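You operate a simulated robot arm through the tools that you are given. There is no shell and no other tool. Be economical: measure what you need, move in short steps, check, and stop when the job is done.

Carry out the task below with a simulated two-armed robot. There is one attempt and no reset: what you move stays moved.

TASK
Take the blue block and leave it on the round blue pad. Then open the small white drawer, take the purple tube cap on the bench top by the spinner and put it away in the inside of the small white drawer and shut the drawer again. Then take the red cup on the bench top by the spinner and put it away on the right half of the blue bench. Then press the white square button three times. Then fetch the teal holder and set it on the round black pad. Then open the lower cabinet door, put the white carton on the bench top by the spinner away on the lower shelf of the dry cabinet and shut the door again. Then open the right red hood. Keep to this order. Set down upright: white carton.

The check looks at the end state, three seconds after you hand in, the way a careful person would. Anything else that was tipped, shoved, dropped, spilled or broken makes it a failure. Lids that push on must go on centred and level and be pressed home; caps that screw on are set level and turned clockwise until they are tight.

THE ROBOT
Two 7-joint arms with two-finger parallel grippers on one trunk, on a base that drives. Base frame: it is fixed to the floor where the robot stands at the start and does not move with it; the origin is under the middle of the robot, x ahead of it, y to its left, z up; the surface under the hand at the start is at about z = 760. Units: mm, degrees, N and s.
The left shoulder is at the start at [70, 133, 1126], the right one opposite. With the tool pointing down near the work surface each hand reaches from about 100 to 640 mm from the robot's upright axis, wherever it stands, measured 20 degrees to its own side. Places, roughly: blue block (4x8x4 cm) [500, 0, 800]; inside of the small white drawer [800, 1500, 800]; lower cabinet door [6700, 2000, 400]; lower shelf of the dry cabinet [6900, 2000, 400]; purple tube cap (3x3x2 cm) [400, -100, 800]; red cup (4x4x4 cm) [400, -300, 800]; right half of the blue bench [-2800, -4500, 800]; right red hood [1900, 1700, 800]; round black pad (8x8x2 cm) [400, -800, 800]; round blue pad (8x8x2 cm) [600, -200, 800]; small white drawer [700, 1500, 900]; teal holder (5x5x3 cm) [400, 1000, 800]; white carton [500, -250, 750]; white square button [2000, 1400, 800]. Payload 1.57 kg a hand.
The TCP of each hand is the grasp point between the finger pads, 30 mm short of the fingertips. In the tool frame z runs along the fingers and y along their closing line. Largest opening 80 mm; finger width 17, thickness 12; the body of the gripper, 40 by 82 mm, starts 80 mm behind the TCP.
Orientation is told as [roll, pitch, yaw] about the base's x, y, z axes, in that order, counted from this pose: with the fingers straight down and closing along the base's y, the tool's x points along the base's -x, its y along +y and its z along -z.

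THE INTERFACE
- The arms move only by the tool jog_arm. It takes "left_targets", "right_targets" or both (then of equal length, played together; a hand with none holds still); each is a list of rows, each an object of numbers (a shift or turn left out is 0, a gripper value left out holds the last): "dx", "dy", "dz": the shift along the tool's x, y, z in mm; "ax", "ay", "az": the turn, a rotation vector about the tool's x, y, z in degrees; "jaw": the closure, from 0 (fully open) to 1 (shut). In form: [{"dx": .., "dy": .., "dz": .., "ax": .., "ay": .., "az": .., "jaw": ..}, ...]. A call has 1 to 10 rows; each row shifts and turns the commanded pose from where the row before left it, along the tool's axes as they then stand. Rows are played at 5 a second. More than 50 mm and 8.6 degrees between two rows, or a gripper value outside its range, and nothing of the call is played. A pose out of reach is approached as far as the arm can. The call stops where the force on the tool passes 40 N (or 10 N more than at its start, if that is more) or the arm is blocked; 0.2 s more then pass. The fingers move at their own pace (about 153 mm/s each) and stop on an object; they squeeze with about 31 N. The grip force told is the motor's: it shows also when the fingers shut on nothing. Time passes only in rows, and 0.2 s behind the last, so rows that do not move let the fingers close. It gives the time, the measured TCP pose, the force on the tool (base axes), the opening and the grip force at its end, in the units of the frame above (readings bear some noise), with the torque about the TCP (base axes, N m) and any sound that the robot's microphone picked up.
- Cameras (640 x 400 px; columns grow to the right, rows downward): "scene" is now at [112.7, -50.5, 1336.2]; the picture's right is [-0.63, -0.78, 0.00], its down [-0.58, 0.46, -0.67] and it looks along [0.52, -0.42, -0.74] (base axes); focal length 270 px, centre (320, 200). "left" rides on the left gripper at [72, 7, -122] in its tool frame; the picture's right is [-0.09, 1.00, 0.00], its down [-0.84, -0.08, -0.54] and it looks along [-0.54, -0.05, 0.84] (tool axes); focal length 238 px, centre (320, 200). "right" rides on the right gripper at [72, -7, -122] in its tool frame; the picture's right is [0.09, 1.00, 0.00], its down [-0.84, 0.08, -0.54] and it looks along [-0.54, 0.05, 0.84] (tool axes); focal length 238 px, centre (320, 200). There is no depth. A picture from a camera that has moved, and an enlarged one, comes with that camera's place and axes in the base frame and with its lens.
- snapshot(camera): a new picture of that camera. The clock stands still meanwhile.
- raise_lower(by): slides the trunk up (or, below 0, down) by that many mm; the arms and the scene camera ride with it, the base frame stays. It gives what a move gives, with no picture.
- steer(legs): drives the robot by 1 to 6 legs, each [ahead, left, turn to the left] in mm, mm and degrees, along the robot's own axes; the way and the turn of a leg run together, so that a leg with both is an arc; at most 1500 mm and 180 degrees a leg. The arms and the cameras ride along, it lands a little off, and it stops where it bumps. It gives what a move gives.
- aim_head(pan, tilt): turns the head with the scene camera to pan (to the left, within 86 degrees either way) and tilt (down, from -29 to 69), counted from straight ahead of the robot. It gives what a move gives.
- enlarge(camera, box): a new picture of the part [left, top, right, bottom] of that camera's present view, enlarged. The clock stands still meanwhile.
- job_done(): hands the job in; it is judged then, once.

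Work in short steps. Places have to be worked out from the pictures, the camera data and where the tool is seen: move nearer, look again, correct. Check each grasp and each placing, and mend what went wrong. You have 483 turns and 238 pictures in all, those below and enlarged ones among them. Open the grippers and draw the arms clear of the work before you hand the job in, unless the task says otherwise; then end with one line.

The tools are called by a JSON object that holds its "name" and its "arguments". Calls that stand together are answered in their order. jog_arm: Moves the arms, as the interface text tells. Its arguments: {"type":"object","properties":{"left_targets":{"type":"array"},"right_targets":{"type":"array"}},"required":[]} The other tools are called the same way: raise_lower (by) slides the trunk up or down; steer (legs) drives the base; aim_head (pan, tilt) turns the head that bears the scene camera; snapshot (camera) takes a picture; enlarge (camera, box) takes an enlarged picture of a part of a camera's view; job_done () hands the job in.

At the start:

```text
time_s: 0.0
left_position: [389.1, -18.3, 1060.8]
left_orientation: [0.0, 0.0, 0.1]
left_ft_force: [0.1, 0.1, -0.1]
left_ft_torque: [-0.02, 0.0, -0.03]
left_finger_gap: 80.1
left_grasp_force: 0.0
right_position: [354.8, -407.0, 1049.6]
right_orientation: [0.0, 0.0, -0.1]
right_ft_force: [0.2, 0.0, -0.7]
right_ft_torque: [-0.01, 0.0, -0.01]
right_finger_gap: 79.9
right_grasp_force: 0.1
trunk travel left (down, up): [-700.0, 240.0]
robot x, y, heading: [-1.0, 2.5, 0.1]
head pan, tilt: [-38.7, 48.0]
```

scene: 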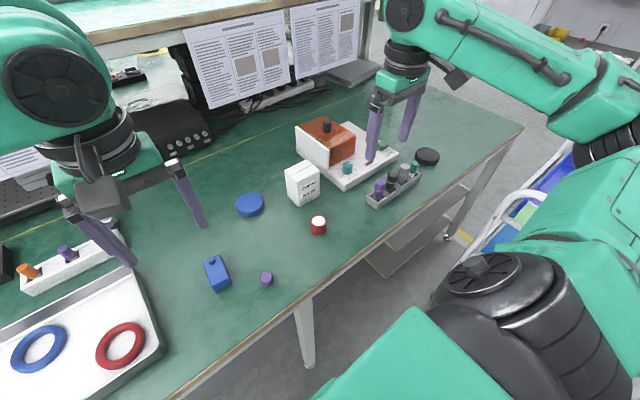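
right: 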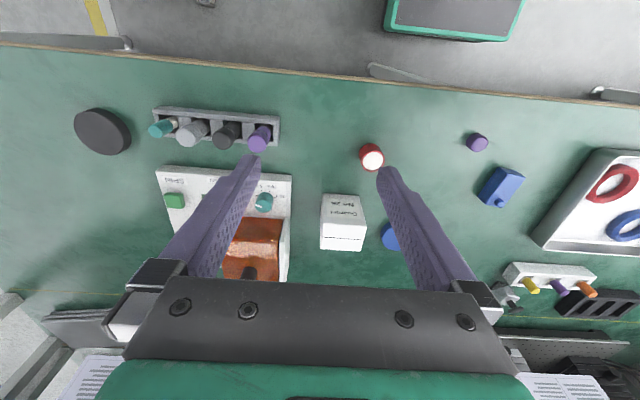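
left: 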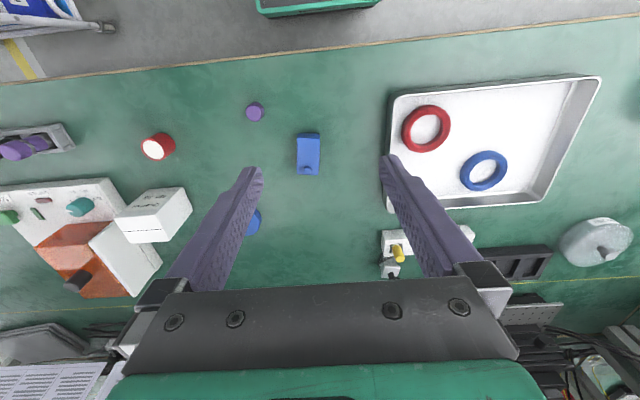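

The left picture puts the blue block near (474,-46), with its long side along x. I'll clear the left hand to the left and bring the right hand over the block.

{"name": "jog_arm", "arguments": {"left_targets": [{"dy": 30}, {"dy": 30}, {"dy": 30}, {"dy": 30}, {"dy": 30}, {"dy": 30}, {"dy": 30}, {"dy": 30}], "right_targets": [{"dx": -11, "dy": 44}, {"dx": -11, "dy": 44}, {"dx": -11, "dy": 44, "dz": 15}, {"dx": -11, "dy": 44, "dz": 15}, {"dx": -11, "dy": 44, "dz": 15}, {"dx": -11, "dy": 44, "dz": 15}, {"dx": -11, "dy": 44, "dz": 15}, {"dx": -11, "dy": 44, "dz": 15}]}}

{"name": "snapshot", "arguments": {"camera": "right"}}

```text
time_s: 1.8
left_position: [389.1, 227.9, 1059.1]
left_orientation: [-0.1, 0.1, 0.2]
left_ft_force: [-0.4, 1.1, 0.2]
left_ft_torque: [-0.05, 0.01, 0.02]
left_finger_gap: 80.1
left_grasp_force: 0.0
right_position: [443.1, -52.5, 960.6]
right_orientation: [-0.1, 0.0, -0.1]
right_ft_force: [0.2, 0.3, 0.2]
right_ft_torque: [-0.07, -0.03, 0.03]
right_finger_gap: 79.9
right_grasp_force: 0.0
trunk travel left (down, up): [-700.0, 240.0]
robot x, y, heading: [2.0, 0.9, 0.1]
head pan, tilt: [-38.7, 48.0]
```

```text
234 pictures are left
camera right: at [372.0, -59.6, 1081.7], right [-0.09, 1.0, 0.0], down [0.84, 0.08, 0.54], along [0.54, 0.05, -0.84], focal length 238 px, centre (320, 200)
```

right: 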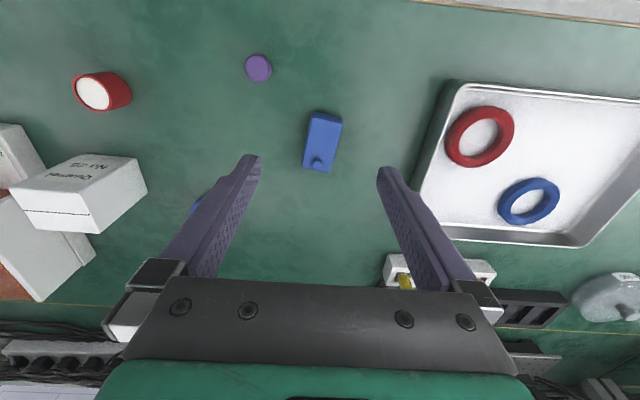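

Block top centre is at about (470,-49), turned about -4°. I'll descend over it and grip at TCP z≈796.

{"name": "jog_arm", "arguments": {"right_targets": [{"dx": -13, "dy": 2, "dz": 20}, {"dx": -13, "dy": 1.5, "dz": 35}, {"az": 4, "dz": 35}, {"dz": 35}, {"dz": 25}, {"dz": 14}, {"jaw": 1}, {"jaw": 1}, {"jaw": 1}]}}

{"name": "snapshot", "arguments": {"camera": "right"}}

```text
time_s: 3.8
left_position: [388.5, 223.5, 1058.8]
left_orientation: [0.0, 0.1, 0.1]
left_ft_force: [0.7, 0.2, -0.8]
left_ft_torque: [0.03, -0.01, 0.03]
left_finger_gap: 80.0
left_grasp_force: 0.0
right_position: [471.8, -52.7, 798.6]
right_orientation: [0.0, 0.0, -4.1]
right_ft_force: [0.4, -0.2, 0.5]
right_ft_torque: [0.03, -0.1, 0.0]
right_finger_gap: 39.4
right_grasp_force: 31.0
trunk travel left (down, up): [-700.0, 240.0]
robot x, y, heading: [-0.7, 2.5, -0.2]
head pan, tilt: [-38.7, 48.0]
```

```text
233 pictures are left
camera right: at [400.8, -54.9, 919.7], right [-0.02, 1.0, 0.0], down [0.84, 0.02, 0.54], along [0.54, 0.01, -0.84], focal length 238 px, centre (320, 200)
```

right: 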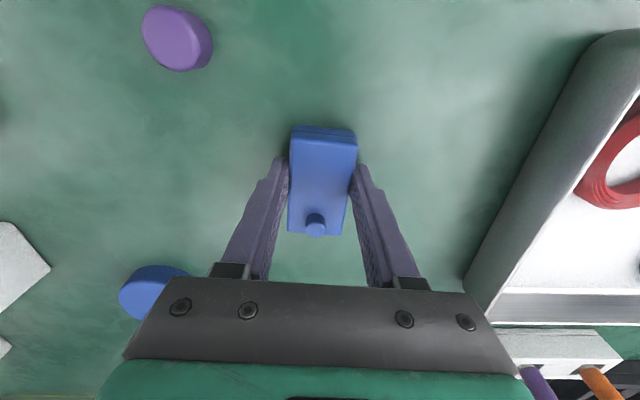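

Gripped firmly at 39 mm. I'll lift and carry the block toward the blue pad, which the scene picture puts near (613,-206).

{"name": "jog_arm", "arguments": {"right_targets": [{"dz": -40}, {"dz": -40}, {"dz": -20}, {"dx": -10, "dy": -40}, {"dx": -10, "dy": -40}, {"dx": -10, "dy": -30}]}}

{"name": "snapshot", "arguments": {"camera": "right"}}

{"name": "snapshot", "arguments": {"camera": "scene"}}

```text
time_s: 5.2
left_position: [388.6, 224.7, 1059.2]
left_orientation: [0.0, 0.1, 0.0]
left_ft_force: [0.0, 0.6, 0.0]
left_ft_torque: [0.02, 0.02, -0.01]
left_finger_gap: 80.1
left_grasp_force: 0.1
right_position: [491.3, -163.2, 894.9]
right_orientation: [0.1, -0.1, -4.1]
right_ft_force: [-0.1, -0.1, -1.7]
right_ft_torque: [0.03, 0.02, -0.03]
right_finger_gap: 39.3
right_grasp_force: 30.6
trunk travel left (down, up): [-700.0, 240.0]
robot x, y, heading: [-0.5, -1.8, 0.3]
head pan, tilt: [-38.7, 48.0]
```

```text
232 pictures are left
camera right: at [419.6, -167.1, 1017.0], right [-0.02, 1.0, 0.0], down [0.84, 0.02, 0.54], along [0.54, 0.01, -0.84], focal length 238 px, centre (320, 200)
```

right: 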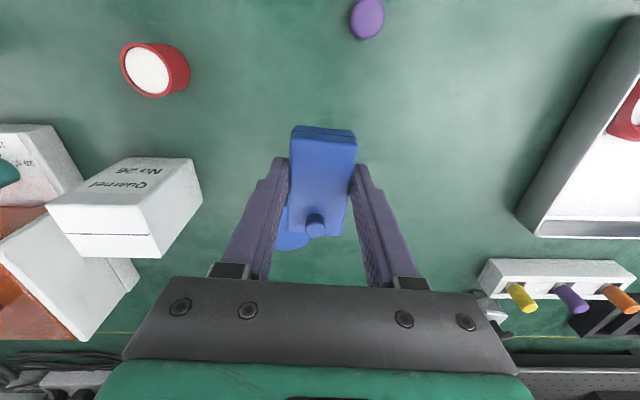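

```text
231 pictures are left
camera scene: at [113.2, -50.9, 1336.2], right [-0.63, -0.78, 0.0], down [-0.58, 0.46, -0.67], along [0.52, -0.42, -0.74], focal length 270 px, centre (320, 200)
```

scene: 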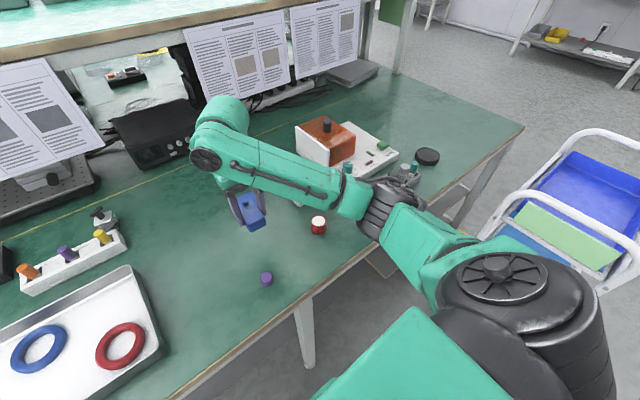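

The pad's far edge is at x≈659, so its centre is near (616,-205). I'll move over it at this height and check that the arm reaches.

{"name": "jog_arm", "arguments": {"right_targets": [{"dx": -25, "dy": -8}, {"dx": -25, "dy": -8}, {"dx": -25, "dy": -8}, {"dx": -25, "dy": -8}, {"dx": -22, "dy": -1}, {}]}}

{"name": "snapshot", "arguments": {"camera": "right"}}

```text
time_s: 6.6
left_position: [388.4, 224.7, 1059.2]
left_orientation: [0.0, 0.0, 0.0]
left_ft_force: [-0.3, 0.5, -0.4]
left_ft_torque: [-0.01, 0.01, -0.02]
left_finger_gap: 80.2
left_grasp_force: 0.1
right_position: [609.9, -205.4, 896.1]
right_orientation: [0.1, -0.1, -4.0]
right_ft_force: [1.0, 0.7, -1.3]
right_ft_torque: [0.03, 0.03, 0.02]
right_finger_gap: 39.4
right_grasp_force: 30.8
trunk travel left (down, up): [-700.0, 240.0]
robot x, y, heading: [-0.3, 1.2, -0.0]
head pan, tilt: [-38.7, 48.0]
```

```text
230 pictures are left
camera right: at [538.3, -207.7, 1018.1], right [-0.02, 1.0, 0.0], down [0.84, 0.02, 0.54], along [0.54, 0.01, -0.84], focal length 238 px, centre (320, 200)
```

right: 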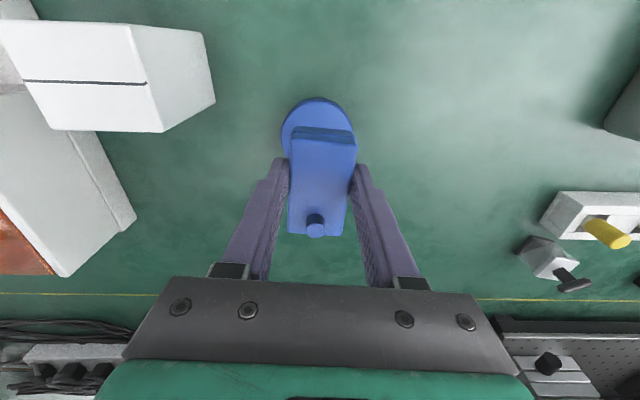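

The pad centre is at about (617,-207) and the hand is at (610,-205). I'll correct by 8 mm and go down to just above the pad.

{"name": "jog_arm", "arguments": {"right_targets": [{"dx": -8, "dy": -2}, {"dz": 25}, {"dz": 25}, {"dz": 17}, {"dz": 4}, {}]}}

{"name": "enlarge", "arguments": {"camera": "scene", "box": [180, 130, 340, 250]}}

```text
time_s: 8.0
left_position: [388.8, 226.2, 1058.2]
left_orientation: [0.0, 0.0, 0.0]
left_ft_force: [-0.3, -0.8, -0.1]
left_ft_torque: [-0.03, -0.02, 0.0]
left_finger_gap: 80.0
left_grasp_force: 0.0
right_position: [612.0, -206.3, 824.4]
right_orientation: [-0.2, -0.2, -4.1]
right_ft_force: [-0.6, -0.2, -1.3]
right_ft_torque: [0.03, 0.0, 0.01]
right_finger_gap: 39.6
right_grasp_force: 31.0
right hand out of reach, approached as far as the arm can: row 3
trunk travel left (down, up): [-700.0, 240.0]
robot x, y, heading: [2.4, -0.4, 0.2]
head pan, tilt: [-38.7, 48.0]
```

```text
3.33 times, centred on (260, 190) of scene
camera zoom: at [113.1, -49.9, 1336.2], right [-0.63, -0.78, 0.0], down [-0.58, 0.46, -0.67], along [0.52, -0.42, -0.74], focal length 899 px, centre (520, 233)
```

zoom: 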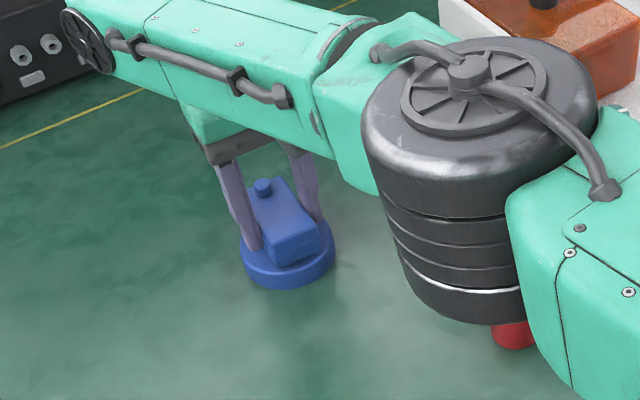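

The hand is at (612,-206), 5 mm off the pad's centre, which is fine. I'll step down until it touches.

{"name": "jog_arm", "arguments": {"right_targets": [{"dz": 2}, {"dz": 2}, {"dz": 2}, {}]}}

```text
time_s: 9.0
left_position: [387.0, 224.3, 1058.2]
left_orientation: [0.1, 0.0, 0.1]
left_ft_force: [0.0, -0.2, 0.3]
left_ft_torque: [-0.03, -0.02, 0.0]
left_finger_gap: 80.0
left_grasp_force: 0.1
right_position: [612.1, -205.4, 820.7]
right_orientation: [0.0, 0.1, -4.2]
right_ft_force: [0.4, 0.2, -1.3]
right_ft_torque: [-0.02, 0.03, -0.02]
right_finger_gap: 39.3
right_grasp_force: 30.9
right hand out of reach, approached as far as the arm can: row 2
trunk travel left (down, up): [-700.0, 240.0]
robot x, y, heading: [-0.3, -1.1, 0.1]
head pan, tilt: [-38.7, 48.0]
```

No contact yet, so I'll continue down in small steps.

{"name": "jog_arm", "arguments": {"right_targets": [{"dz": 2}, {"dz": 1}, {"dz": 1}, {}]}}

```text
time_s: 10.0
left_position: [388.2, 224.3, 1059.2]
left_orientation: [0.1, 0.0, 0.0]
left_ft_force: [-0.3, 0.2, 0.6]
left_ft_torque: [0.0, -0.04, 0.0]
left_finger_gap: 79.9
left_grasp_force: 0.0
right_position: [609.5, -205.6, 817.8]
right_orientation: [0.1, -0.2, -4.0]
right_ft_force: [3.0, -1.2, 6.6]
right_ft_torque: [-0.06, -0.16, 0.0]
right_finger_gap: 39.6
right_grasp_force: 30.8
trunk travel left (down, up): [-700.0, 240.0]
robot x, y, heading: [0.6, 1.1, 0.2]
head pan, tilt: [-38.7, 48.0]
```

The force is now 6.6 N, so the block is on the pad. I'll open and lift straight up.

{"name": "jog_arm", "arguments": {"right_targets": [{"jaw": 0.4}, {"jaw": 0.4}, {"dz": -30}, {"dz": -40}, {"dz": -40}, {"dz": -30}, {"dx": 30}, {"dx": 40}]}}

{"name": "snapshot", "arguments": {"camera": "right"}}

```text
time_s: 11.8
left_position: [388.5, 225.1, 1058.3]
left_orientation: [0.0, -0.1, 0.0]
left_ft_force: [0.3, 0.1, 0.4]
left_ft_torque: [0.03, 0.01, 0.01]
left_finger_gap: 79.9
left_grasp_force: 0.0
right_position: [612.3, -208.7, 957.2]
right_orientation: [0.0, 0.0, -4.0]
right_ft_force: [0.5, -0.3, -0.6]
right_ft_torque: [0.01, 0.02, -0.01]
right_finger_gap: 48.1
right_grasp_force: 0.0
right hand out of reach, approached as far as the arm can: row 7, 8
trunk travel left (down, up): [-700.0, 240.0]
robot x, y, heading: [0.4, 1.0, -0.0]
head pan, tilt: [-38.7, 48.0]
```

```text
228 pictures are left
camera right: at [541.3, -211.8, 1078.8], right [-0.02, 1.0, 0.0], down [0.84, 0.02, 0.54], along [0.54, 0.01, -0.84], focal length 238 px, centre (320, 200)
```

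right: 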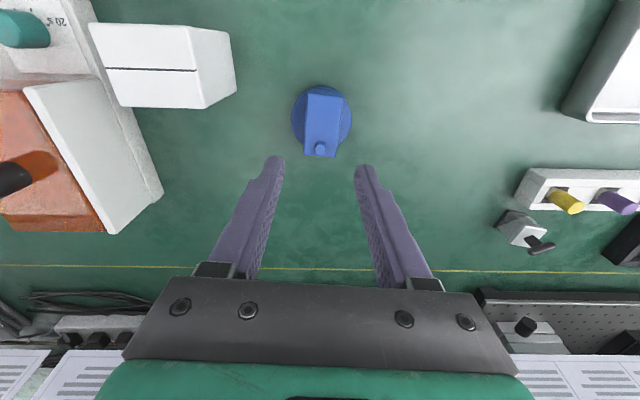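

The block sits on the pad. I'll draw the right hand back to a travelling pose and turn the head left to survey the drawer area.

{"name": "jog_arm", "arguments": {"right_targets": [{"dx": 40, "dz": -20}, {"dx": 40, "dz": -20}, {"dx": 40, "dz": -20}, {"dx": 40}, {"dx": 40, "dy": -20}, {"dx": 40, "dy": -20, "jaw": 0}, {"dx": 20, "dy": -20}]}}

{"name": "aim_head", "arguments": {"pan": 60, "tilt": 25}}

{"name": "snapshot", "arguments": {"camera": "scene"}}

```text
time_s: 13.4
left_position: [388.1, 224.1, 1058.1]
left_orientation: [-0.1, 0.0, 0.1]
left_ft_force: [-0.4, 0.3, -0.3]
left_ft_torque: [0.01, -0.02, -0.02]
left_finger_gap: 80.0
left_grasp_force: 0.0
right_position: [612.6, -207.8, 957.3]
right_orientation: [0.0, 0.1, -4.1]
right_ft_force: [0.2, -0.5, -0.1]
right_ft_torque: [0.01, -0.01, 0.01]
right_finger_gap: 80.3
right_grasp_force: 0.1
right hand out of reach, approached as far as the arm can: row 1, 2, 3, 4, 5, 6, 7
trunk travel left (down, up): [-700.0, 240.0]
robot x, y, heading: [-0.9, 4.4, 0.1]
head pan, tilt: [-38.7, 48.0]
```

```text
time_s: 15.2
left_position: [388.4, 224.0, 1058.2]
left_orientation: [0.0, 0.0, -0.1]
left_ft_force: [0.0, 0.0, -0.6]
left_ft_torque: [0.04, -0.02, -0.05]
left_finger_gap: 80.0
left_grasp_force: 0.0
right_position: [613.0, -207.6, 955.8]
right_orientation: [0.0, 0.0, -4.2]
right_ft_force: [0.4, 0.3, 0.0]
right_ft_torque: [-0.02, 0.02, -0.02]
right_finger_gap: 80.3
right_grasp_force: 0.0
trunk travel left (down, up): [-700.0, 240.0]
robot x, y, heading: [-2.1, 2.5, -0.1]
head pan, tilt: [60.0, 25.0]
```

```text
227 pictures are left
camera scene: at [97.4, 78.8, 1370.9], right [0.87, -0.5, 0.0], down [-0.21, -0.37, -0.91], along [0.45, 0.78, -0.42], focal length 270 px, centre (320, 200)
```

scene: 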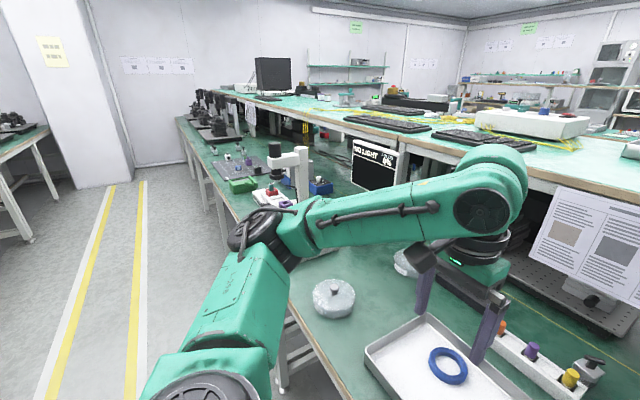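

The right hand didn't come back, probably an over-extended arm. I'll try small steps, down first and then back.

{"name": "jog_arm", "arguments": {"right_targets": [{"dz": 15}, {"dx": 10}, {"dx": 10}, {"dx": 10}]}}

```text
time_s: 16.1
left_position: [388.2, 226.1, 1059.5]
left_orientation: [0.1, -0.1, 0.0]
left_ft_force: [0.2, -0.7, 0.1]
left_ft_torque: [-0.01, 0.0, -0.03]
left_finger_gap: 80.0
left_grasp_force: 0.1
right_position: [612.3, -210.5, 940.8]
right_orientation: [0.0, 0.0, -4.1]
right_ft_force: [0.1, 0.2, 0.4]
right_ft_torque: [0.0, 0.01, -0.02]
right_finger_gap: 79.8
right_grasp_force: 0.0
right hand out of reach, approached as far as the arm can: row 2, 3, 4
trunk travel left (down, up): [-700.0, 240.0]
robot x, y, heading: [2.0, -2.5, 0.2]
head pan, tilt: [60.0, 25.0]
```

Down works but backward doesn't, so a joint limit is likely. I'll try a sideways step.

{"name": "jog_arm", "arguments": {"right_targets": [{"dy": -15}, {"dx": 5}, {"dy": -15}, {"dx": 5}, {"dy": -15}, {"dx": 10}]}}

{"name": "aim_head", "arguments": {"pan": -38.7, "tilt": 48}}

{"name": "snapshot", "arguments": {"camera": "scene"}}

```text
time_s: 17.6
left_position: [388.2, 225.9, 1057.3]
left_orientation: [0.0, 0.0, -0.1]
left_ft_force: [-0.2, 0.0, 0.7]
left_ft_torque: [0.0, 0.02, 0.03]
left_finger_gap: 80.2
left_grasp_force: 0.0
right_position: [589.2, -252.6, 942.5]
right_orientation: [0.0, -0.2, -4.2]
right_ft_force: [0.2, 0.3, -0.5]
right_ft_torque: [-0.02, 0.0, -0.01]
right_finger_gap: 79.8
right_grasp_force: 0.1
right hand out of reach, approached as far as the arm can: row 2, 3, 4
trunk travel left (down, up): [-700.0, 240.0]
robot x, y, heading: [2.5, -1.6, 0.2]
head pan, tilt: [60.0, 25.0]
```

```text
time_s: 19.3
left_position: [387.9, 225.3, 1058.2]
left_orientation: [-0.1, 0.0, 0.0]
left_ft_force: [-0.6, -0.1, -0.1]
left_ft_torque: [0.02, 0.01, 0.0]
left_finger_gap: 79.8
left_grasp_force: 0.0
right_position: [588.6, -252.0, 941.5]
right_orientation: [0.0, 0.0, -4.1]
right_ft_force: [0.9, 0.7, 0.5]
right_ft_torque: [-0.01, 0.0, -0.04]
right_finger_gap: 80.0
right_grasp_force: 0.1
trunk travel left (down, up): [-700.0, 240.0]
robot x, y, heading: [-4.1, 1.6, 0.0]
head pan, tilt: [-38.7, 48.0]
```

```text
226 pictures are left
camera scene: at [112.8, -50.2, 1336.2], right [-0.62, -0.78, 0.0], down [-0.58, 0.46, -0.67], along [0.52, -0.42, -0.74], focal length 270 px, centre (320, 200)
```

scene: 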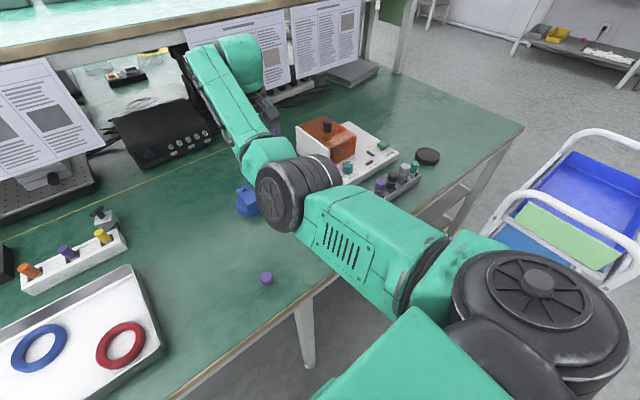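

It's moving again. I'll check the carton is clear below, then raise and pull back in small steps.

{"name": "jog_arm", "arguments": {"right_targets": [{"dz": -20}, {"dx": 15, "dz": -10}, {"dx": 15, "dz": -10}, {"dx": 15}, {"dx": 15}, {"dx": 15}, {"dx": 15}, {"dx": 15}]}}

{"name": "snapshot", "arguments": {"camera": "scene"}}

```text
time_s: 21.1
left_position: [387.9, 223.7, 1058.6]
left_orientation: [0.0, 0.0, 0.1]
left_ft_force: [0.0, -0.1, 0.0]
left_ft_torque: [-0.01, 0.01, -0.03]
left_finger_gap: 80.1
left_grasp_force: 0.0
right_position: [522.7, -268.6, 974.0]
right_orientation: [0.1, 0.0, -4.1]
right_ft_force: [-0.8, 0.2, -0.9]
right_ft_torque: [-0.03, 0.05, 0.01]
right_finger_gap: 80.0
right_grasp_force: 0.1
right hand out of reach, approached as far as the arm can: row 5, 6, 7, 8
trunk travel left (down, up): [-700.0, 240.0]
robot x, y, heading: [3.2, 3.1, 0.0]
head pan, tilt: [-38.7, 48.0]
```

```text
225 pictures are left
camera scene: at [112.7, -50.4, 1336.2], right [-0.63, -0.78, 0.0], down [-0.58, 0.46, -0.67], along [0.52, -0.42, -0.74], focal length 270 px, centre (320, 200)
```

scene: 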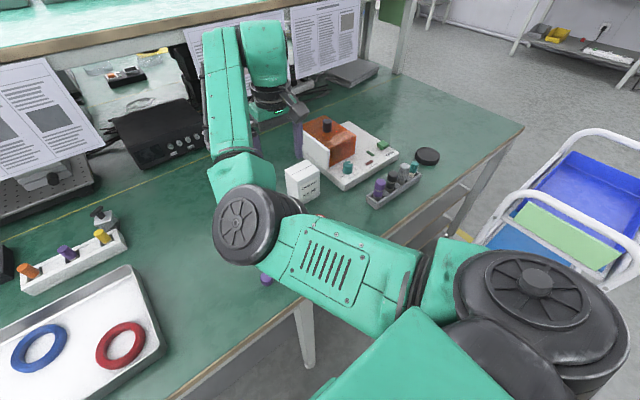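

Moving outward (-y) seems to free it. I'll alternate outward and backward steps.

{"name": "jog_arm", "arguments": {"right_targets": [{"dy": -20}, {"dy": -20}, {"dy": -20}, {"dx": 15}, {"dx": 15}, {"dx": 15}, {"dx": 15}]}}

{"name": "snapshot", "arguments": {"camera": "scene"}}

```text
time_s: 22.7
left_position: [387.4, 225.7, 1058.3]
left_orientation: [0.0, 0.0, 0.0]
left_ft_force: [0.0, -0.1, -0.1]
left_ft_torque: [0.01, 0.01, -0.03]
left_finger_gap: 79.8
left_grasp_force: 0.0
right_position: [461.4, -331.2, 972.9]
right_orientation: [-0.1, 0.0, -4.0]
right_ft_force: [-0.5, 0.4, 0.5]
right_ft_torque: [-0.01, -0.01, 0.03]
right_finger_gap: 79.9
right_grasp_force: 0.0
right hand out of reach, approached as far as the arm can: row 7
trunk travel left (down, up): [-700.0, 240.0]
robot x, y, heading: [2.3, 1.5, 0.1]
head pan, tilt: [-38.7, 48.0]
```

```text
224 pictures are left
camera scene: at [112.4, -50.1, 1336.2], right [-0.63, -0.78, 0.0], down [-0.58, 0.46, -0.67], along [0.52, -0.42, -0.74], focal length 270 px, centre (320, 200)
```

scene: 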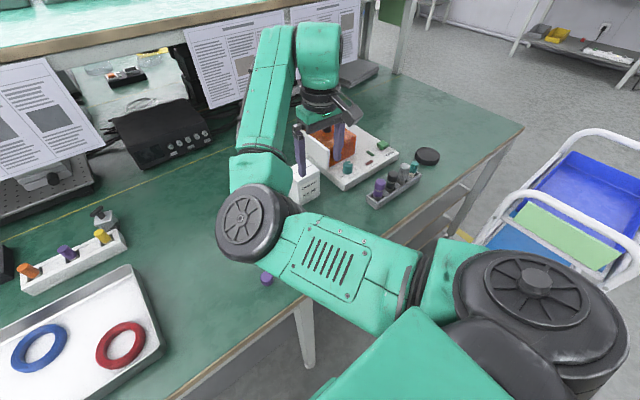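

The arm has flipped elbow-inward. I'll keep moving the hand outward and back to see if it recovers, staying high.

{"name": "jog_arm", "arguments": {"right_targets": [{"dy": -40, "dz": -10}, {"dy": -40, "dz": -10}, {"dy": -40, "dz": -10}, {"dy": -40, "dz": -10}, {"dx": 20}, {"dx": 20}, {"dx": 20}, {"dx": 20}]}}

{"name": "snapshot", "arguments": {"camera": "scene"}}

```text
time_s: 24.5
left_position: [388.4, 225.7, 1059.3]
left_orientation: [0.0, 0.0, 0.0]
left_ft_force: [0.2, 0.1, -0.4]
left_ft_torque: [0.01, 0.01, 0.01]
left_finger_gap: 80.1
left_grasp_force: 0.1
right_position: [370.7, -481.7, 1014.3]
right_orientation: [0.0, 0.0, -4.1]
right_ft_force: [-0.2, -0.1, 1.1]
right_ft_torque: [0.02, 0.0, 0.0]
right_finger_gap: 80.1
right_grasp_force: 0.1
trunk travel left (down, up): [-700.0, 240.0]
robot x, y, heading: [0.9, -5.4, 0.0]
head pan, tilt: [-38.7, 48.0]
```

```text
223 pictures are left
camera scene: at [112.3, -49.8, 1336.2], right [-0.63, -0.78, 0.0], down [-0.58, 0.46, -0.67], along [0.52, -0.42, -0.74], focal length 270 px, centre (320, 200)
```

scene: 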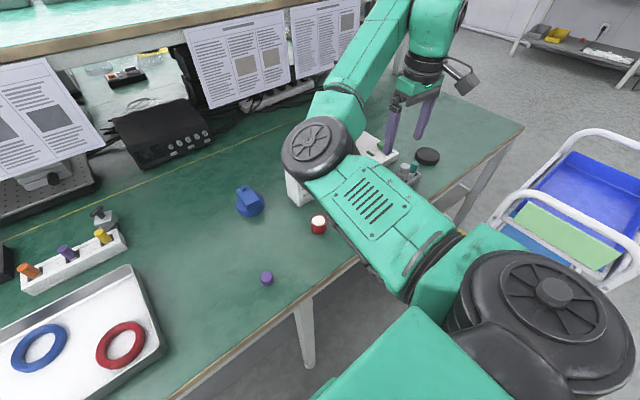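

Nothing was disturbed, and the right hand is usable where it is. The bench edge runs along x≈305 with free floor to the left, so I'll slide left and then look at the drawer area.

{"name": "steer", "arguments": {"legs": [[0, 1200, 0]]}}

{"name": "aim_head", "arguments": {"pan": 25, "tilt": 30}}

{"name": "snapshot", "arguments": {"camera": "scene"}}

{"name": "snapshot", "arguments": {"camera": "left"}}

```text
time_s: 30.6
left_position: [376.1, 1440.2, 1059.2]
left_orientation: [0.0, 0.0, 0.9]
left_ft_force: [0.0, -1.4, 0.0]
left_ft_torque: [-0.01, 0.0, -0.04]
left_finger_gap: 79.8
left_grasp_force: 0.1
right_position: [369.1, 733.2, 1013.6]
right_orientation: [0.0, 0.0, -3.3]
right_ft_force: [0.4, 0.8, -0.2]
right_ft_torque: [-0.01, 0.03, -0.03]
right_finger_gap: 79.8
right_grasp_force: 0.0
trunk travel left (down, up): [-700.0, 240.0]
robot x, y, heading: [-8.4, 1209.4, 0.9]
head pan, tilt: [-38.7, 48.0]
```

```text
time_s: 32.0
left_position: [376.0, 1441.0, 1059.1]
left_orientation: [0.0, 0.0, 0.9]
left_ft_force: [-0.1, 0.9, -0.5]
left_ft_torque: [-0.01, -0.02, 0.0]
left_finger_gap: 79.9
left_grasp_force: 0.1
right_position: [369.8, 733.9, 1013.0]
right_orientation: [0.0, 0.0, -3.1]
right_ft_force: [0.5, -0.4, -0.4]
right_ft_torque: [0.03, 0.02, -0.01]
right_finger_gap: 80.0
right_grasp_force: 0.1
trunk travel left (down, up): [-700.0, 240.0]
robot x, y, heading: [-7.8, 1211.4, 1.0]
head pan, tilt: [25.0, 30.0]
```

```text
222 pictures are left
camera scene: at [123.4, 1249.3, 1362.9], right [0.44, -0.9, 0.0], down [-0.45, -0.22, -0.87], along [0.78, 0.38, -0.5], focal length 270 px, centre (320, 200)
```

scene: 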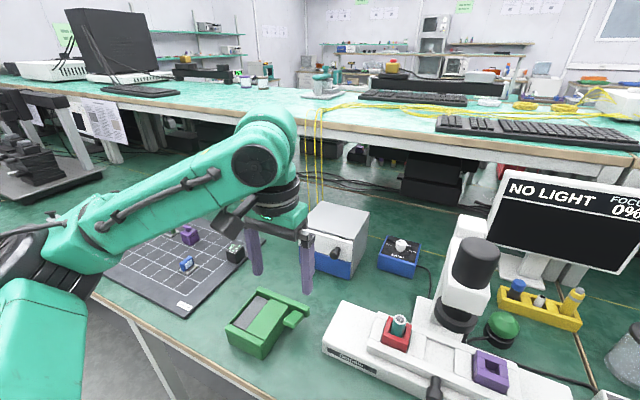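

```text
221 pictures are left
camera left: at [303.4, 1447.2, 1181.3], right [0.08, 1.0, 0.0], down [0.84, -0.06, 0.54], along [0.54, -0.04, -0.84], focal length 238 px, centre (320, 200)
```

left: 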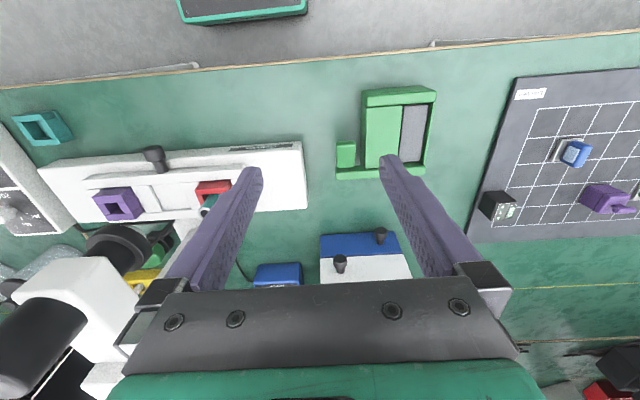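

The white box with a blue front and black knobs near (750,1500) looks like the drawer. I'll zoom in.

{"name": "enlarge", "arguments": {"camera": "scene", "box": [260, 180, 440, 300]}}

{"name": "enlarge", "arguments": {"camera": "left", "box": [220, 200, 440, 300]}}

```text
3.33 times, centred on (350, 240) of scene
camera zoom: at [123.4, 1249.3, 1362.9], right [0.44, -0.9, 0.0], down [-0.45, -0.22, -0.87], along [0.78, 0.38, -0.5], focal length 899 px, centre (220, 67)
```

zoom: 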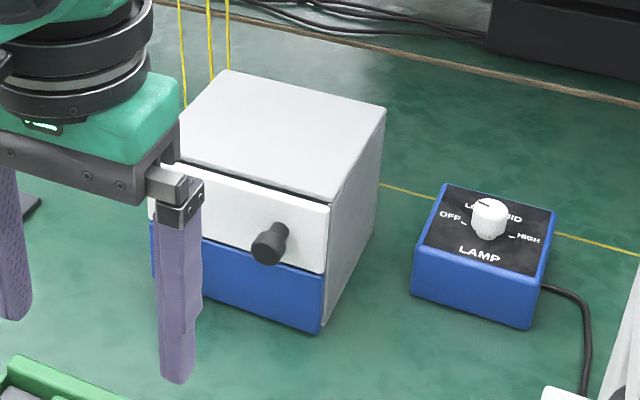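

```text
2.91 times, centred on (330, 250) of left
camera zoom: at [303.4, 1447.2, 1181.3], right [0.08, 1.0, 0.0], down [0.84, -0.06, 0.54], along [0.54, -0.04, -0.84], focal length 693 px, centre (291, 54)
```

zoom: 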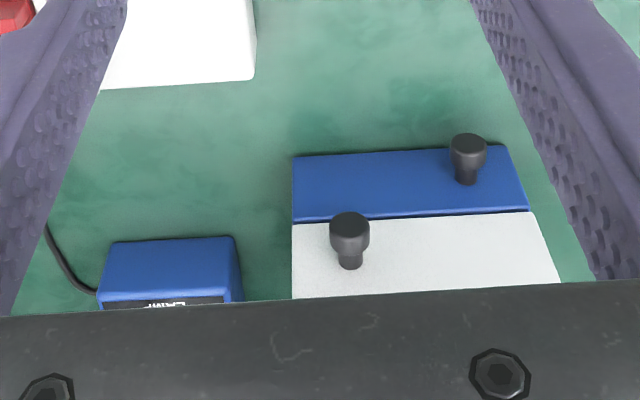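

The white drawer is the upper one, its front face at x≈672. The knob is near (650,1460,868), 26 mm across and sticking out about 35 mm. I'll move the base ahead about 90 mm and a little left to stay well within reach.

{"name": "steer", "arguments": {"legs": [[90, 30, -1]]}}

{"name": "snapshot", "arguments": {"camera": "left"}}

```text
time_s: 33.1
left_position: [466.6, 1462.4, 1058.7]
left_orientation: [-0.1, 0.0, -0.2]
left_ft_force: [-0.3, 0.6, -0.1]
left_ft_torque: [-0.03, 0.03, -0.02]
left_finger_gap: 80.1
left_grasp_force: 0.1
right_position: [445.4, 756.5, 1013.7]
right_orientation: [0.0, 0.0, -4.3]
right_ft_force: [0.7, -0.8, 0.1]
right_ft_torque: [0.0, 0.0, -0.01]
right_finger_gap: 80.1
right_grasp_force: 0.1
trunk travel left (down, up): [-700.0, 240.0]
robot x, y, heading: [82.6, 1237.1, -0.1]
head pan, tilt: [25.0, 30.0]
```

```text
218 pictures are left
camera left: at [394.1, 1471.7, 1181.6], right [0.1, 1.0, 0.0], down [0.84, -0.08, 0.54], along [0.54, -0.05, -0.84], focal length 238 px, centre (320, 200)
```

left: 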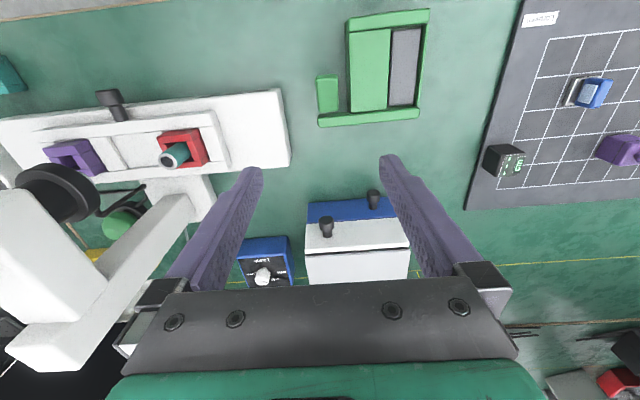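

Knob confirmed at (640 tip, 1459, 868). I'll move above it at z≈960 and look before descending.

{"name": "jog_arm", "arguments": {"left_targets": [{"dx": -36, "dz": 18}, {"dx": -36, "dz": 20, "dy": -1}, {"dx": -36, "dz": 20, "dy": -1}, {"dx": -36, "dz": 20, "dy": -1}, {"dx": -35, "dz": 20}, {}]}}

{"name": "snapshot", "arguments": {"camera": "left"}}

{"name": "snapshot", "arguments": {"camera": "scene"}}

```text
time_s: 34.5
left_position: [642.0, 1459.4, 958.2]
left_orientation: [0.0, -0.1, -0.3]
left_ft_force: [0.3, 0.4, 0.5]
left_ft_torque: [0.0, -0.02, 0.01]
left_finger_gap: 80.2
left_grasp_force: 0.1
right_position: [446.4, 756.6, 1014.8]
right_orientation: [0.0, -0.1, -4.2]
right_ft_force: [0.0, 0.2, -0.1]
right_ft_torque: [0.01, -0.02, -0.01]
right_finger_gap: 80.2
right_grasp_force: 0.0
trunk travel left (down, up): [-700.0, 240.0]
robot x, y, heading: [79.3, 1239.3, -0.2]
head pan, tilt: [25.0, 30.0]
```

```text
217 pictures are left
camera left: at [570.5, 1467.9, 1081.4], right [0.1, 1.0, 0.0], down [0.84, -0.08, 0.54], along [0.54, -0.05, -0.84], focal length 238 px, centre (320, 200)
```

left: 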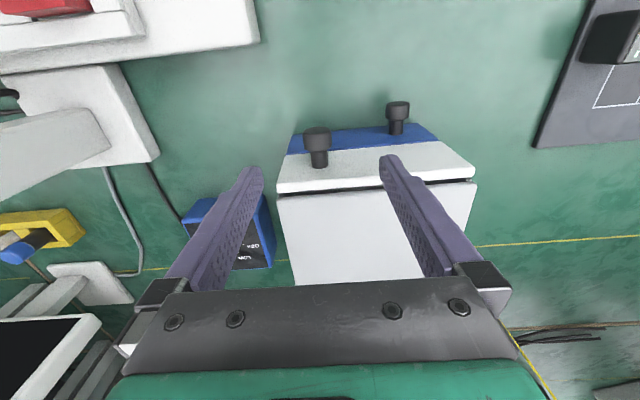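

```text
216 pictures are left
camera scene: at [210.1, 1277.8, 1363.1], right [0.42, -0.91, 0.0], down [-0.45, -0.21, -0.87], along [0.79, 0.36, -0.5], focal length 270 px, centre (320, 200)
```

scene: 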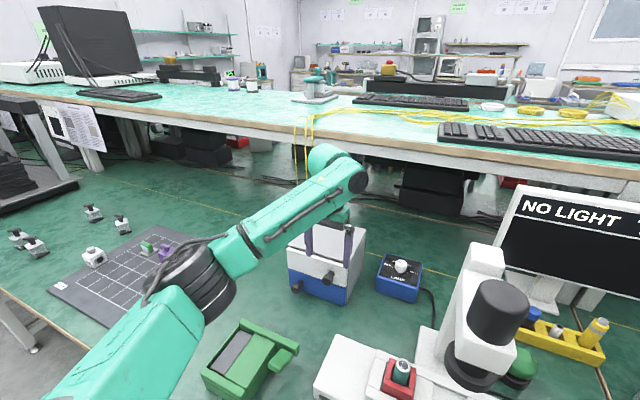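

The knob axis works out at y≈1459.5, z≈862, with its head at x 635–655. I'll descend to z≈872 and close on it.

{"name": "jog_arm", "arguments": {"left_targets": [{"dx": -3, "dz": 20}, {"dz": 25}, {"dz": 25}, {"dz": 16}, {}, {"jaw": 1}, {"jaw": 1}, {"jaw": 1}]}}

{"name": "snapshot", "arguments": {"camera": "left"}}

```text
time_s: 36.3
left_position: [646.0, 1458.3, 874.0]
left_orientation: [-0.1, 0.1, -0.4]
left_ft_force: [-2.7, -15.3, -6.1]
left_ft_torque: [-0.16, -0.38, 0.27]
left_finger_gap: 25.1
left_grasp_force: 36.7
right_position: [445.0, 753.3, 1011.8]
right_orientation: [0.2, 0.0, -4.4]
right_ft_force: [0.1, -0.6, 0.0]
right_ft_torque: [-0.04, -0.03, 0.0]
right_finger_gap: 80.2
right_grasp_force: 0.1
trunk travel left (down, up): [-700.0, 240.0]
robot x, y, heading: [78.4, 1241.8, -0.2]
head pan, tilt: [25.0, 30.0]
```

```text
215 pictures are left
camera left: at [575.2, 1466.0, 997.0], right [0.1, 1.0, 0.0], down [0.84, -0.08, 0.54], along [0.54, -0.05, -0.84], focal length 238 px, centre (320, 200)
```

left: 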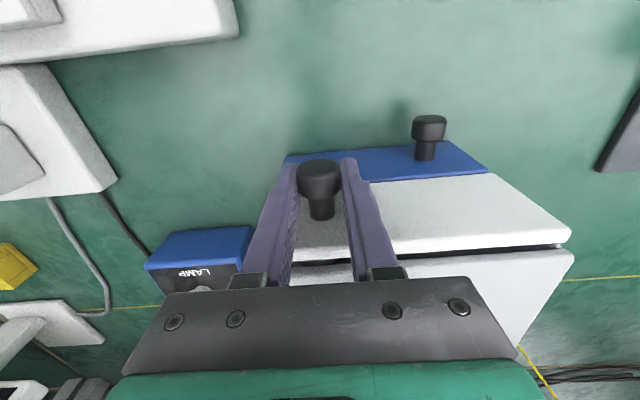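

Knob held, with a small side load, so I'll ease 1.5 mm to -y and pull the drawer out in steps.

{"name": "jog_arm", "arguments": {"left_targets": [{"dy": -1.5}, {"dx": 10}, {"dx": 10}, {"dx": 15}, {"dx": 15}, {"dx": 15}]}}

{"name": "snapshot", "arguments": {"camera": "left"}}

```text
time_s: 37.7
left_position: [585.2, 1456.7, 874.1]
left_orientation: [0.1, 0.0, -0.2]
left_ft_force: [0.3, -6.3, -4.5]
left_ft_torque: [0.05, -0.4, 0.24]
left_finger_gap: 25.1
left_grasp_force: 36.2
right_position: [447.0, 756.2, 1012.9]
right_orientation: [0.2, 0.0, -4.3]
right_ft_force: [-0.2, 0.3, 0.0]
right_ft_torque: [0.02, -0.07, -0.01]
right_finger_gap: 80.0
right_grasp_force: 0.0
trunk travel left (down, up): [-700.0, 240.0]
robot x, y, heading: [77.2, 1243.3, -0.1]
head pan, tilt: [25.0, 30.0]
```

```text
214 pictures are left
camera left: at [513.0, 1465.5, 997.0], right [0.1, 1.0, 0.0], down [0.84, -0.08, 0.54], along [0.54, -0.05, -0.84], focal length 238 px, centre (320, 200)
```

left: 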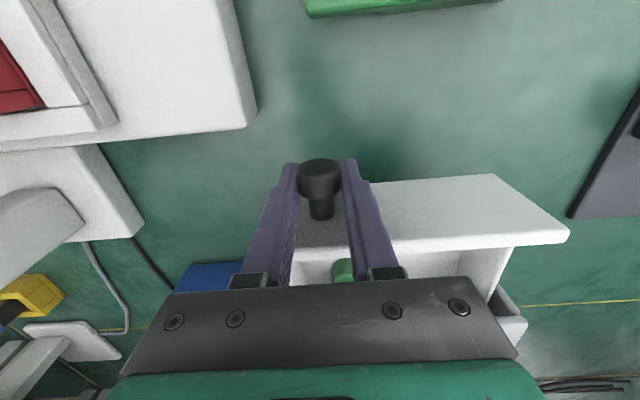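

The drawer slides freely, and there's a green item inside. I'll pull another 50 mm.

{"name": "jog_arm", "arguments": {"left_targets": [{"dx": 12}, {"dx": 12}, {"dx": 12}, {"dx": 12}, {}]}}

```text
time_s: 38.9
left_position: [542.0, 1456.9, 874.6]
left_orientation: [0.0, -0.1, -0.2]
left_ft_force: [23.7, -9.8, -7.0]
left_ft_torque: [-0.03, -0.27, 0.31]
left_finger_gap: 25.0
left_grasp_force: 36.2
right_position: [451.6, 755.3, 1010.6]
right_orientation: [0.1, 0.4, -4.5]
right_ft_force: [-0.4, 0.0, -0.5]
right_ft_torque: [0.0, 0.02, -0.03]
right_finger_gap: 80.0
right_grasp_force: 0.0
trunk travel left (down, up): [-700.0, 240.0]
robot x, y, heading: [77.8, 1239.9, -0.4]
head pan, tilt: [25.0, 30.0]
```

The end stop is reached (24 N, about 104 mm out). I'll ease off, release and rise.

{"name": "jog_arm", "arguments": {"left_targets": [{"dx": -4}, {"jaw": 0}, {"jaw": 0}, {"dz": -30}, {"dz": -40}, {"dz": -40}, {"dz": -30}, {"dx": 30, "dz": -30}]}}

{"name": "snapshot", "arguments": {"camera": "left"}}

```text
time_s: 40.7
left_position: [507.6, 1456.1, 1045.5]
left_orientation: [0.0, 0.1, -0.2]
left_ft_force: [0.3, 0.0, 0.2]
left_ft_torque: [0.03, 0.03, -0.02]
left_finger_gap: 79.9
left_grasp_force: 0.1
right_position: [444.9, 757.8, 1014.8]
right_orientation: [-0.1, -0.1, -4.4]
right_ft_force: [0.2, 0.3, -0.6]
right_ft_torque: [0.0, -0.02, -0.04]
right_finger_gap: 80.1
right_grasp_force: 0.0
trunk travel left (down, up): [-700.0, 240.0]
robot x, y, heading: [76.8, 1238.5, 0.2]
head pan, tilt: [25.0, 30.0]
```

```text
213 pictures are left
camera left: at [435.6, 1464.1, 1169.0], right [0.1, 1.0, 0.0], down [0.84, -0.08, 0.54], along [0.54, -0.05, -0.84], focal length 238 px, centre (320, 200)
```

left: 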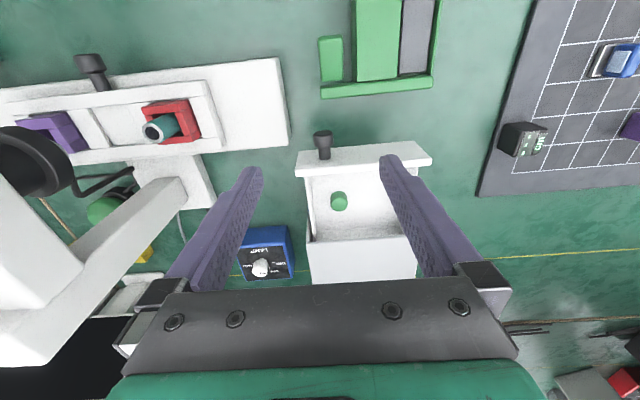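

The drawer is open with a green cap inside and free room to its left. Next I'll fetch the purple cap: pull the left hand back and drive right so the cap near (396,-126) comes into the left hand's range.

{"name": "jog_arm", "arguments": {"left_targets": [{"dx": 30}, {"dx": 30}, {"dx": 30}]}}

{"name": "steer", "arguments": {"legs": [[0, -760, 0], [0, -760, 0]]}}

{"name": "snapshot", "arguments": {"camera": "left"}}

```text
time_s: 41.5
left_position: [418.8, 1459.8, 1046.2]
left_orientation: [0.0, 0.1, -0.2]
left_ft_force: [0.1, 0.2, -0.3]
left_ft_torque: [0.02, 0.01, -0.02]
left_finger_gap: 80.1
left_grasp_force: 0.1
right_position: [445.5, 758.9, 1014.4]
right_orientation: [-0.1, -0.1, -4.4]
right_ft_force: [0.2, 0.0, -1.0]
right_ft_torque: [0.02, -0.02, 0.03]
right_finger_gap: 80.1
right_grasp_force: 0.0
trunk travel left (down, up): [-700.0, 240.0]
robot x, y, heading: [76.0, 1240.7, -0.1]
head pan, tilt: [25.0, 30.0]
```

```text
time_s: 49.3
left_position: [422.0, -43.2, 1045.0]
left_orientation: [0.0, -0.1, 0.6]
left_ft_force: [-0.1, 0.1, -1.1]
left_ft_torque: [-0.02, 0.03, 0.02]
left_finger_gap: 79.9
left_grasp_force: 0.1
right_position: [458.8, -744.7, 1013.9]
right_orientation: [-0.1, 0.1, -3.5]
right_ft_force: [0.7, -0.3, -1.0]
right_ft_torque: [-0.02, -0.03, 0.04]
right_finger_gap: 80.0
right_grasp_force: 0.0
trunk travel left (down, up): [-700.0, 240.0]
robot x, y, heading: [82.3, -265.7, 0.8]
head pan, tilt: [25.0, 30.0]
```

```text
212 pictures are left
camera left: at [350.4, -36.1, 1167.6], right [0.08, 1.0, 0.0], down [0.84, -0.07, 0.54], along [0.54, -0.04, -0.84], focal length 238 px, centre (320, 200)
```

left: 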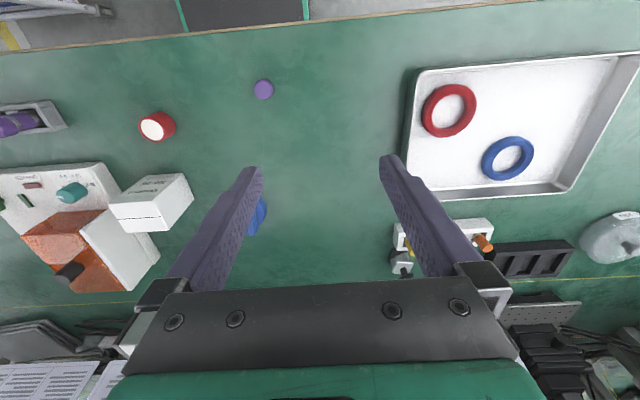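

Purple cap confirmed at (396,-124). I'll move above it at about z=880.

{"name": "jog_arm", "arguments": {"left_targets": [{"dx": 13, "dy": -40, "dz": 20}, {"dx": 13, "dy": -40, "dz": 40}, {"dz": 45}, {"dz": 45}, {"dz": 15}, {}]}}

{"name": "snapshot", "arguments": {"camera": "left"}}

```text
refused: row 2 steps farther than a row can; nothing moved
```

```text
211 pictures are left
camera left: at [350.4, -36.1, 1167.6], right [0.08, 1.0, 0.0], down [0.84, -0.07, 0.54], along [0.54, -0.04, -0.84], focal length 238 px, centre (320, 200)
```

left: 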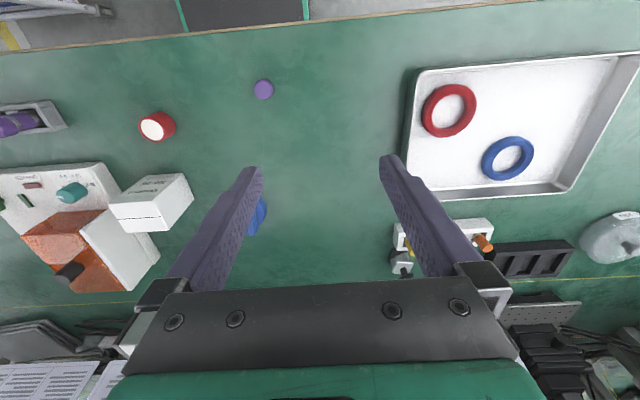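

One row was over the 50 mm limit, so I'll resend with smaller rows.

{"name": "jog_arm", "arguments": {"left_targets": [{"dx": 9, "dy": -27, "dz": 20}, {"dx": 9, "dy": -27, "dz": 35}, {"dx": 8, "dy": -27, "dz": 35}, {"dz": 40}, {"dz": 35}, {}]}}

{"name": "snapshot", "arguments": {"camera": "left"}}

```text
time_s: 50.7
left_position: [409.8, -84.1, 998.3]
left_orientation: [0.0, 0.0, 0.6]
left_ft_force: [0.4, 0.3, 0.6]
left_ft_torque: [0.0, 0.0, -0.01]
left_finger_gap: 79.9
left_grasp_force: 0.1
left hand out of reach, approached as far as the arm can: row 2, 3, 4, 5
right_position: [458.2, -745.4, 1013.9]
right_orientation: [0.0, 0.0, -3.4]
right_ft_force: [-0.1, -0.3, 1.1]
right_ft_torque: [-0.01, -0.02, 0.0]
right_finger_gap: 80.0
right_grasp_force: 0.0
trunk travel left (down, up): [-700.0, 240.0]
robot x, y, heading: [82.7, -267.9, 0.7]
head pan, tilt: [25.0, 30.0]
```

```text
210 pictures are left
camera left: at [337.3, -77.2, 1121.5], right [0.08, 1.0, 0.0], down [0.84, -0.07, 0.54], along [0.54, -0.04, -0.84], focal length 238 px, centre (320, 200)
```

left: 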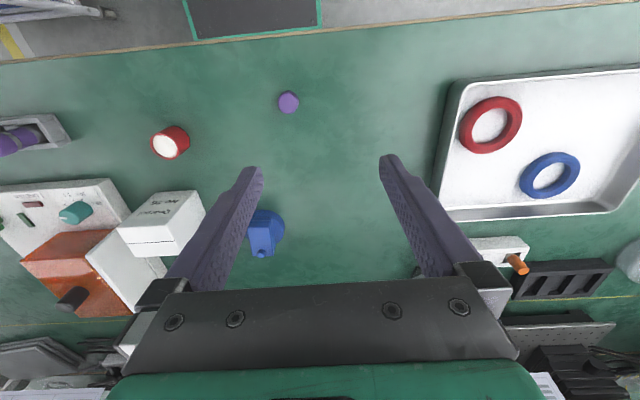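

The left arm has hit a limit too. I'll look at its posture with the head camera.

{"name": "aim_head", "arguments": {"pan": 30, "tilt": 55}}

{"name": "snapshot", "arguments": {"camera": "scene"}}

```text
time_s: 51.5
left_position: [409.4, -83.8, 998.5]
left_orientation: [0.0, 0.0, 0.7]
left_ft_force: [0.9, 0.3, -0.7]
left_ft_torque: [0.01, 0.02, 0.01]
left_finger_gap: 79.9
left_grasp_force: 0.1
right_position: [459.8, -744.5, 1012.4]
right_orientation: [0.0, -0.1, -3.3]
right_ft_force: [-0.1, -0.6, -0.3]
right_ft_torque: [0.0, -0.05, -0.01]
right_finger_gap: 80.0
right_grasp_force: 0.1
trunk travel left (down, up): [-700.0, 240.0]
robot x, y, heading: [82.7, -269.6, 0.7]
head pan, tilt: [30.0, 55.0]
```

```text
209 pictures are left
camera scene: at [196.4, -231.1, 1327.0], right [0.51, -0.86, 0.0], down [-0.7, -0.42, -0.57], along [0.49, 0.29, -0.82], focal length 270 px, centre (320, 200)
```

scene: 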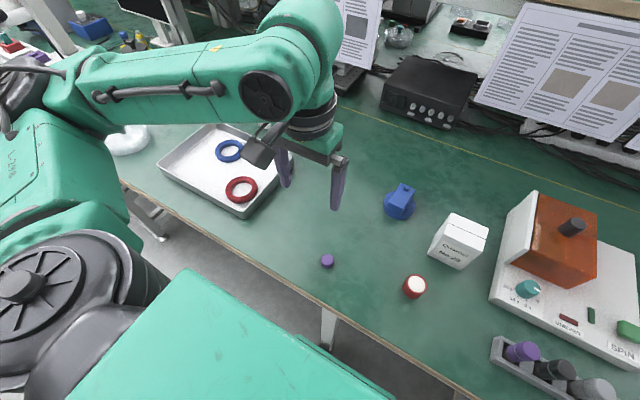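

The left arm is elbow-out, just folded too close in. I'll back the base off 90 mm so the cap is farther away.

{"name": "steer", "arguments": {"legs": [[-90, 0, -1]]}}

{"name": "jog_arm", "arguments": {"left_targets": [{"dx": -15, "dy": 0, "dz": 0}, {"dx": -15, "dy": -10, "dz": 20}, {"dx": -15, "dy": -10, "dz": 20}, {"dx": -15, "dy": -10, "dz": 20}, {"dx": -15, "dy": -10, "dz": 20}, {}]}}

```text
time_s: 52.6
left_position: [323.1, -91.0, 999.0]
left_orientation: [0.0, 0.2, -0.4]
left_ft_force: [-0.3, 0.5, 0.0]
left_ft_torque: [0.04, -0.01, 0.02]
left_finger_gap: 79.8
left_grasp_force: 0.1
right_position: [361.2, -753.2, 1013.9]
right_orientation: [0.0, 0.0, -4.5]
right_ft_force: [-0.1, -0.3, -0.2]
right_ft_torque: [0.0, -0.01, 0.01]
right_finger_gap: 80.1
right_grasp_force: 0.0
trunk travel left (down, up): [-700.0, 240.0]
robot x, y, heading: [-5.9, -271.1, -0.5]
head pan, tilt: [30.0, 55.0]
```

```text
time_s: 54.0
left_position: [399.0, -131.6, 917.9]
left_orientation: [-0.1, 0.0, -0.4]
left_ft_force: [0.5, -1.0, -0.1]
left_ft_torque: [0.03, 0.01, -0.02]
left_finger_gap: 80.0
left_grasp_force: 0.2
right_position: [359.9, -752.0, 1013.8]
right_orientation: [0.0, 0.0, -4.5]
right_ft_force: [-0.3, 0.6, 0.2]
right_ft_torque: [-0.03, -0.01, -0.01]
right_finger_gap: 79.9
right_grasp_force: 0.1
trunk travel left (down, up): [-700.0, 240.0]
robot x, y, heading: [-6.0, -269.0, -0.2]
head pan, tilt: [30.0, 55.0]
```

It works from here. I'll look before the final descent.

{"name": "snapshot", "arguments": {"camera": "left"}}

```text
208 pictures are left
camera left: at [326.8, -124.0, 1041.0], right [0.1, 1.0, 0.0], down [0.84, -0.08, 0.54], along [0.54, -0.05, -0.84], focal length 238 px, centre (320, 200)
```

left: 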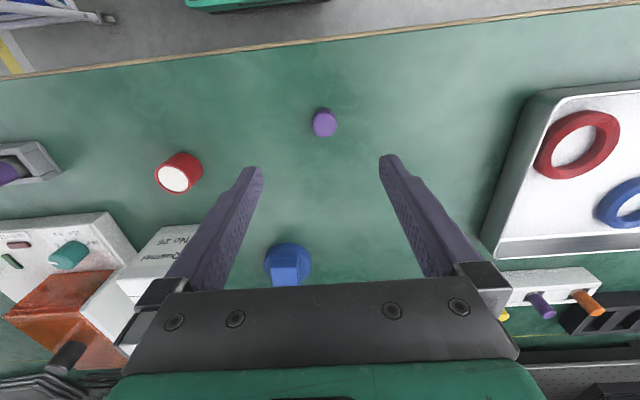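

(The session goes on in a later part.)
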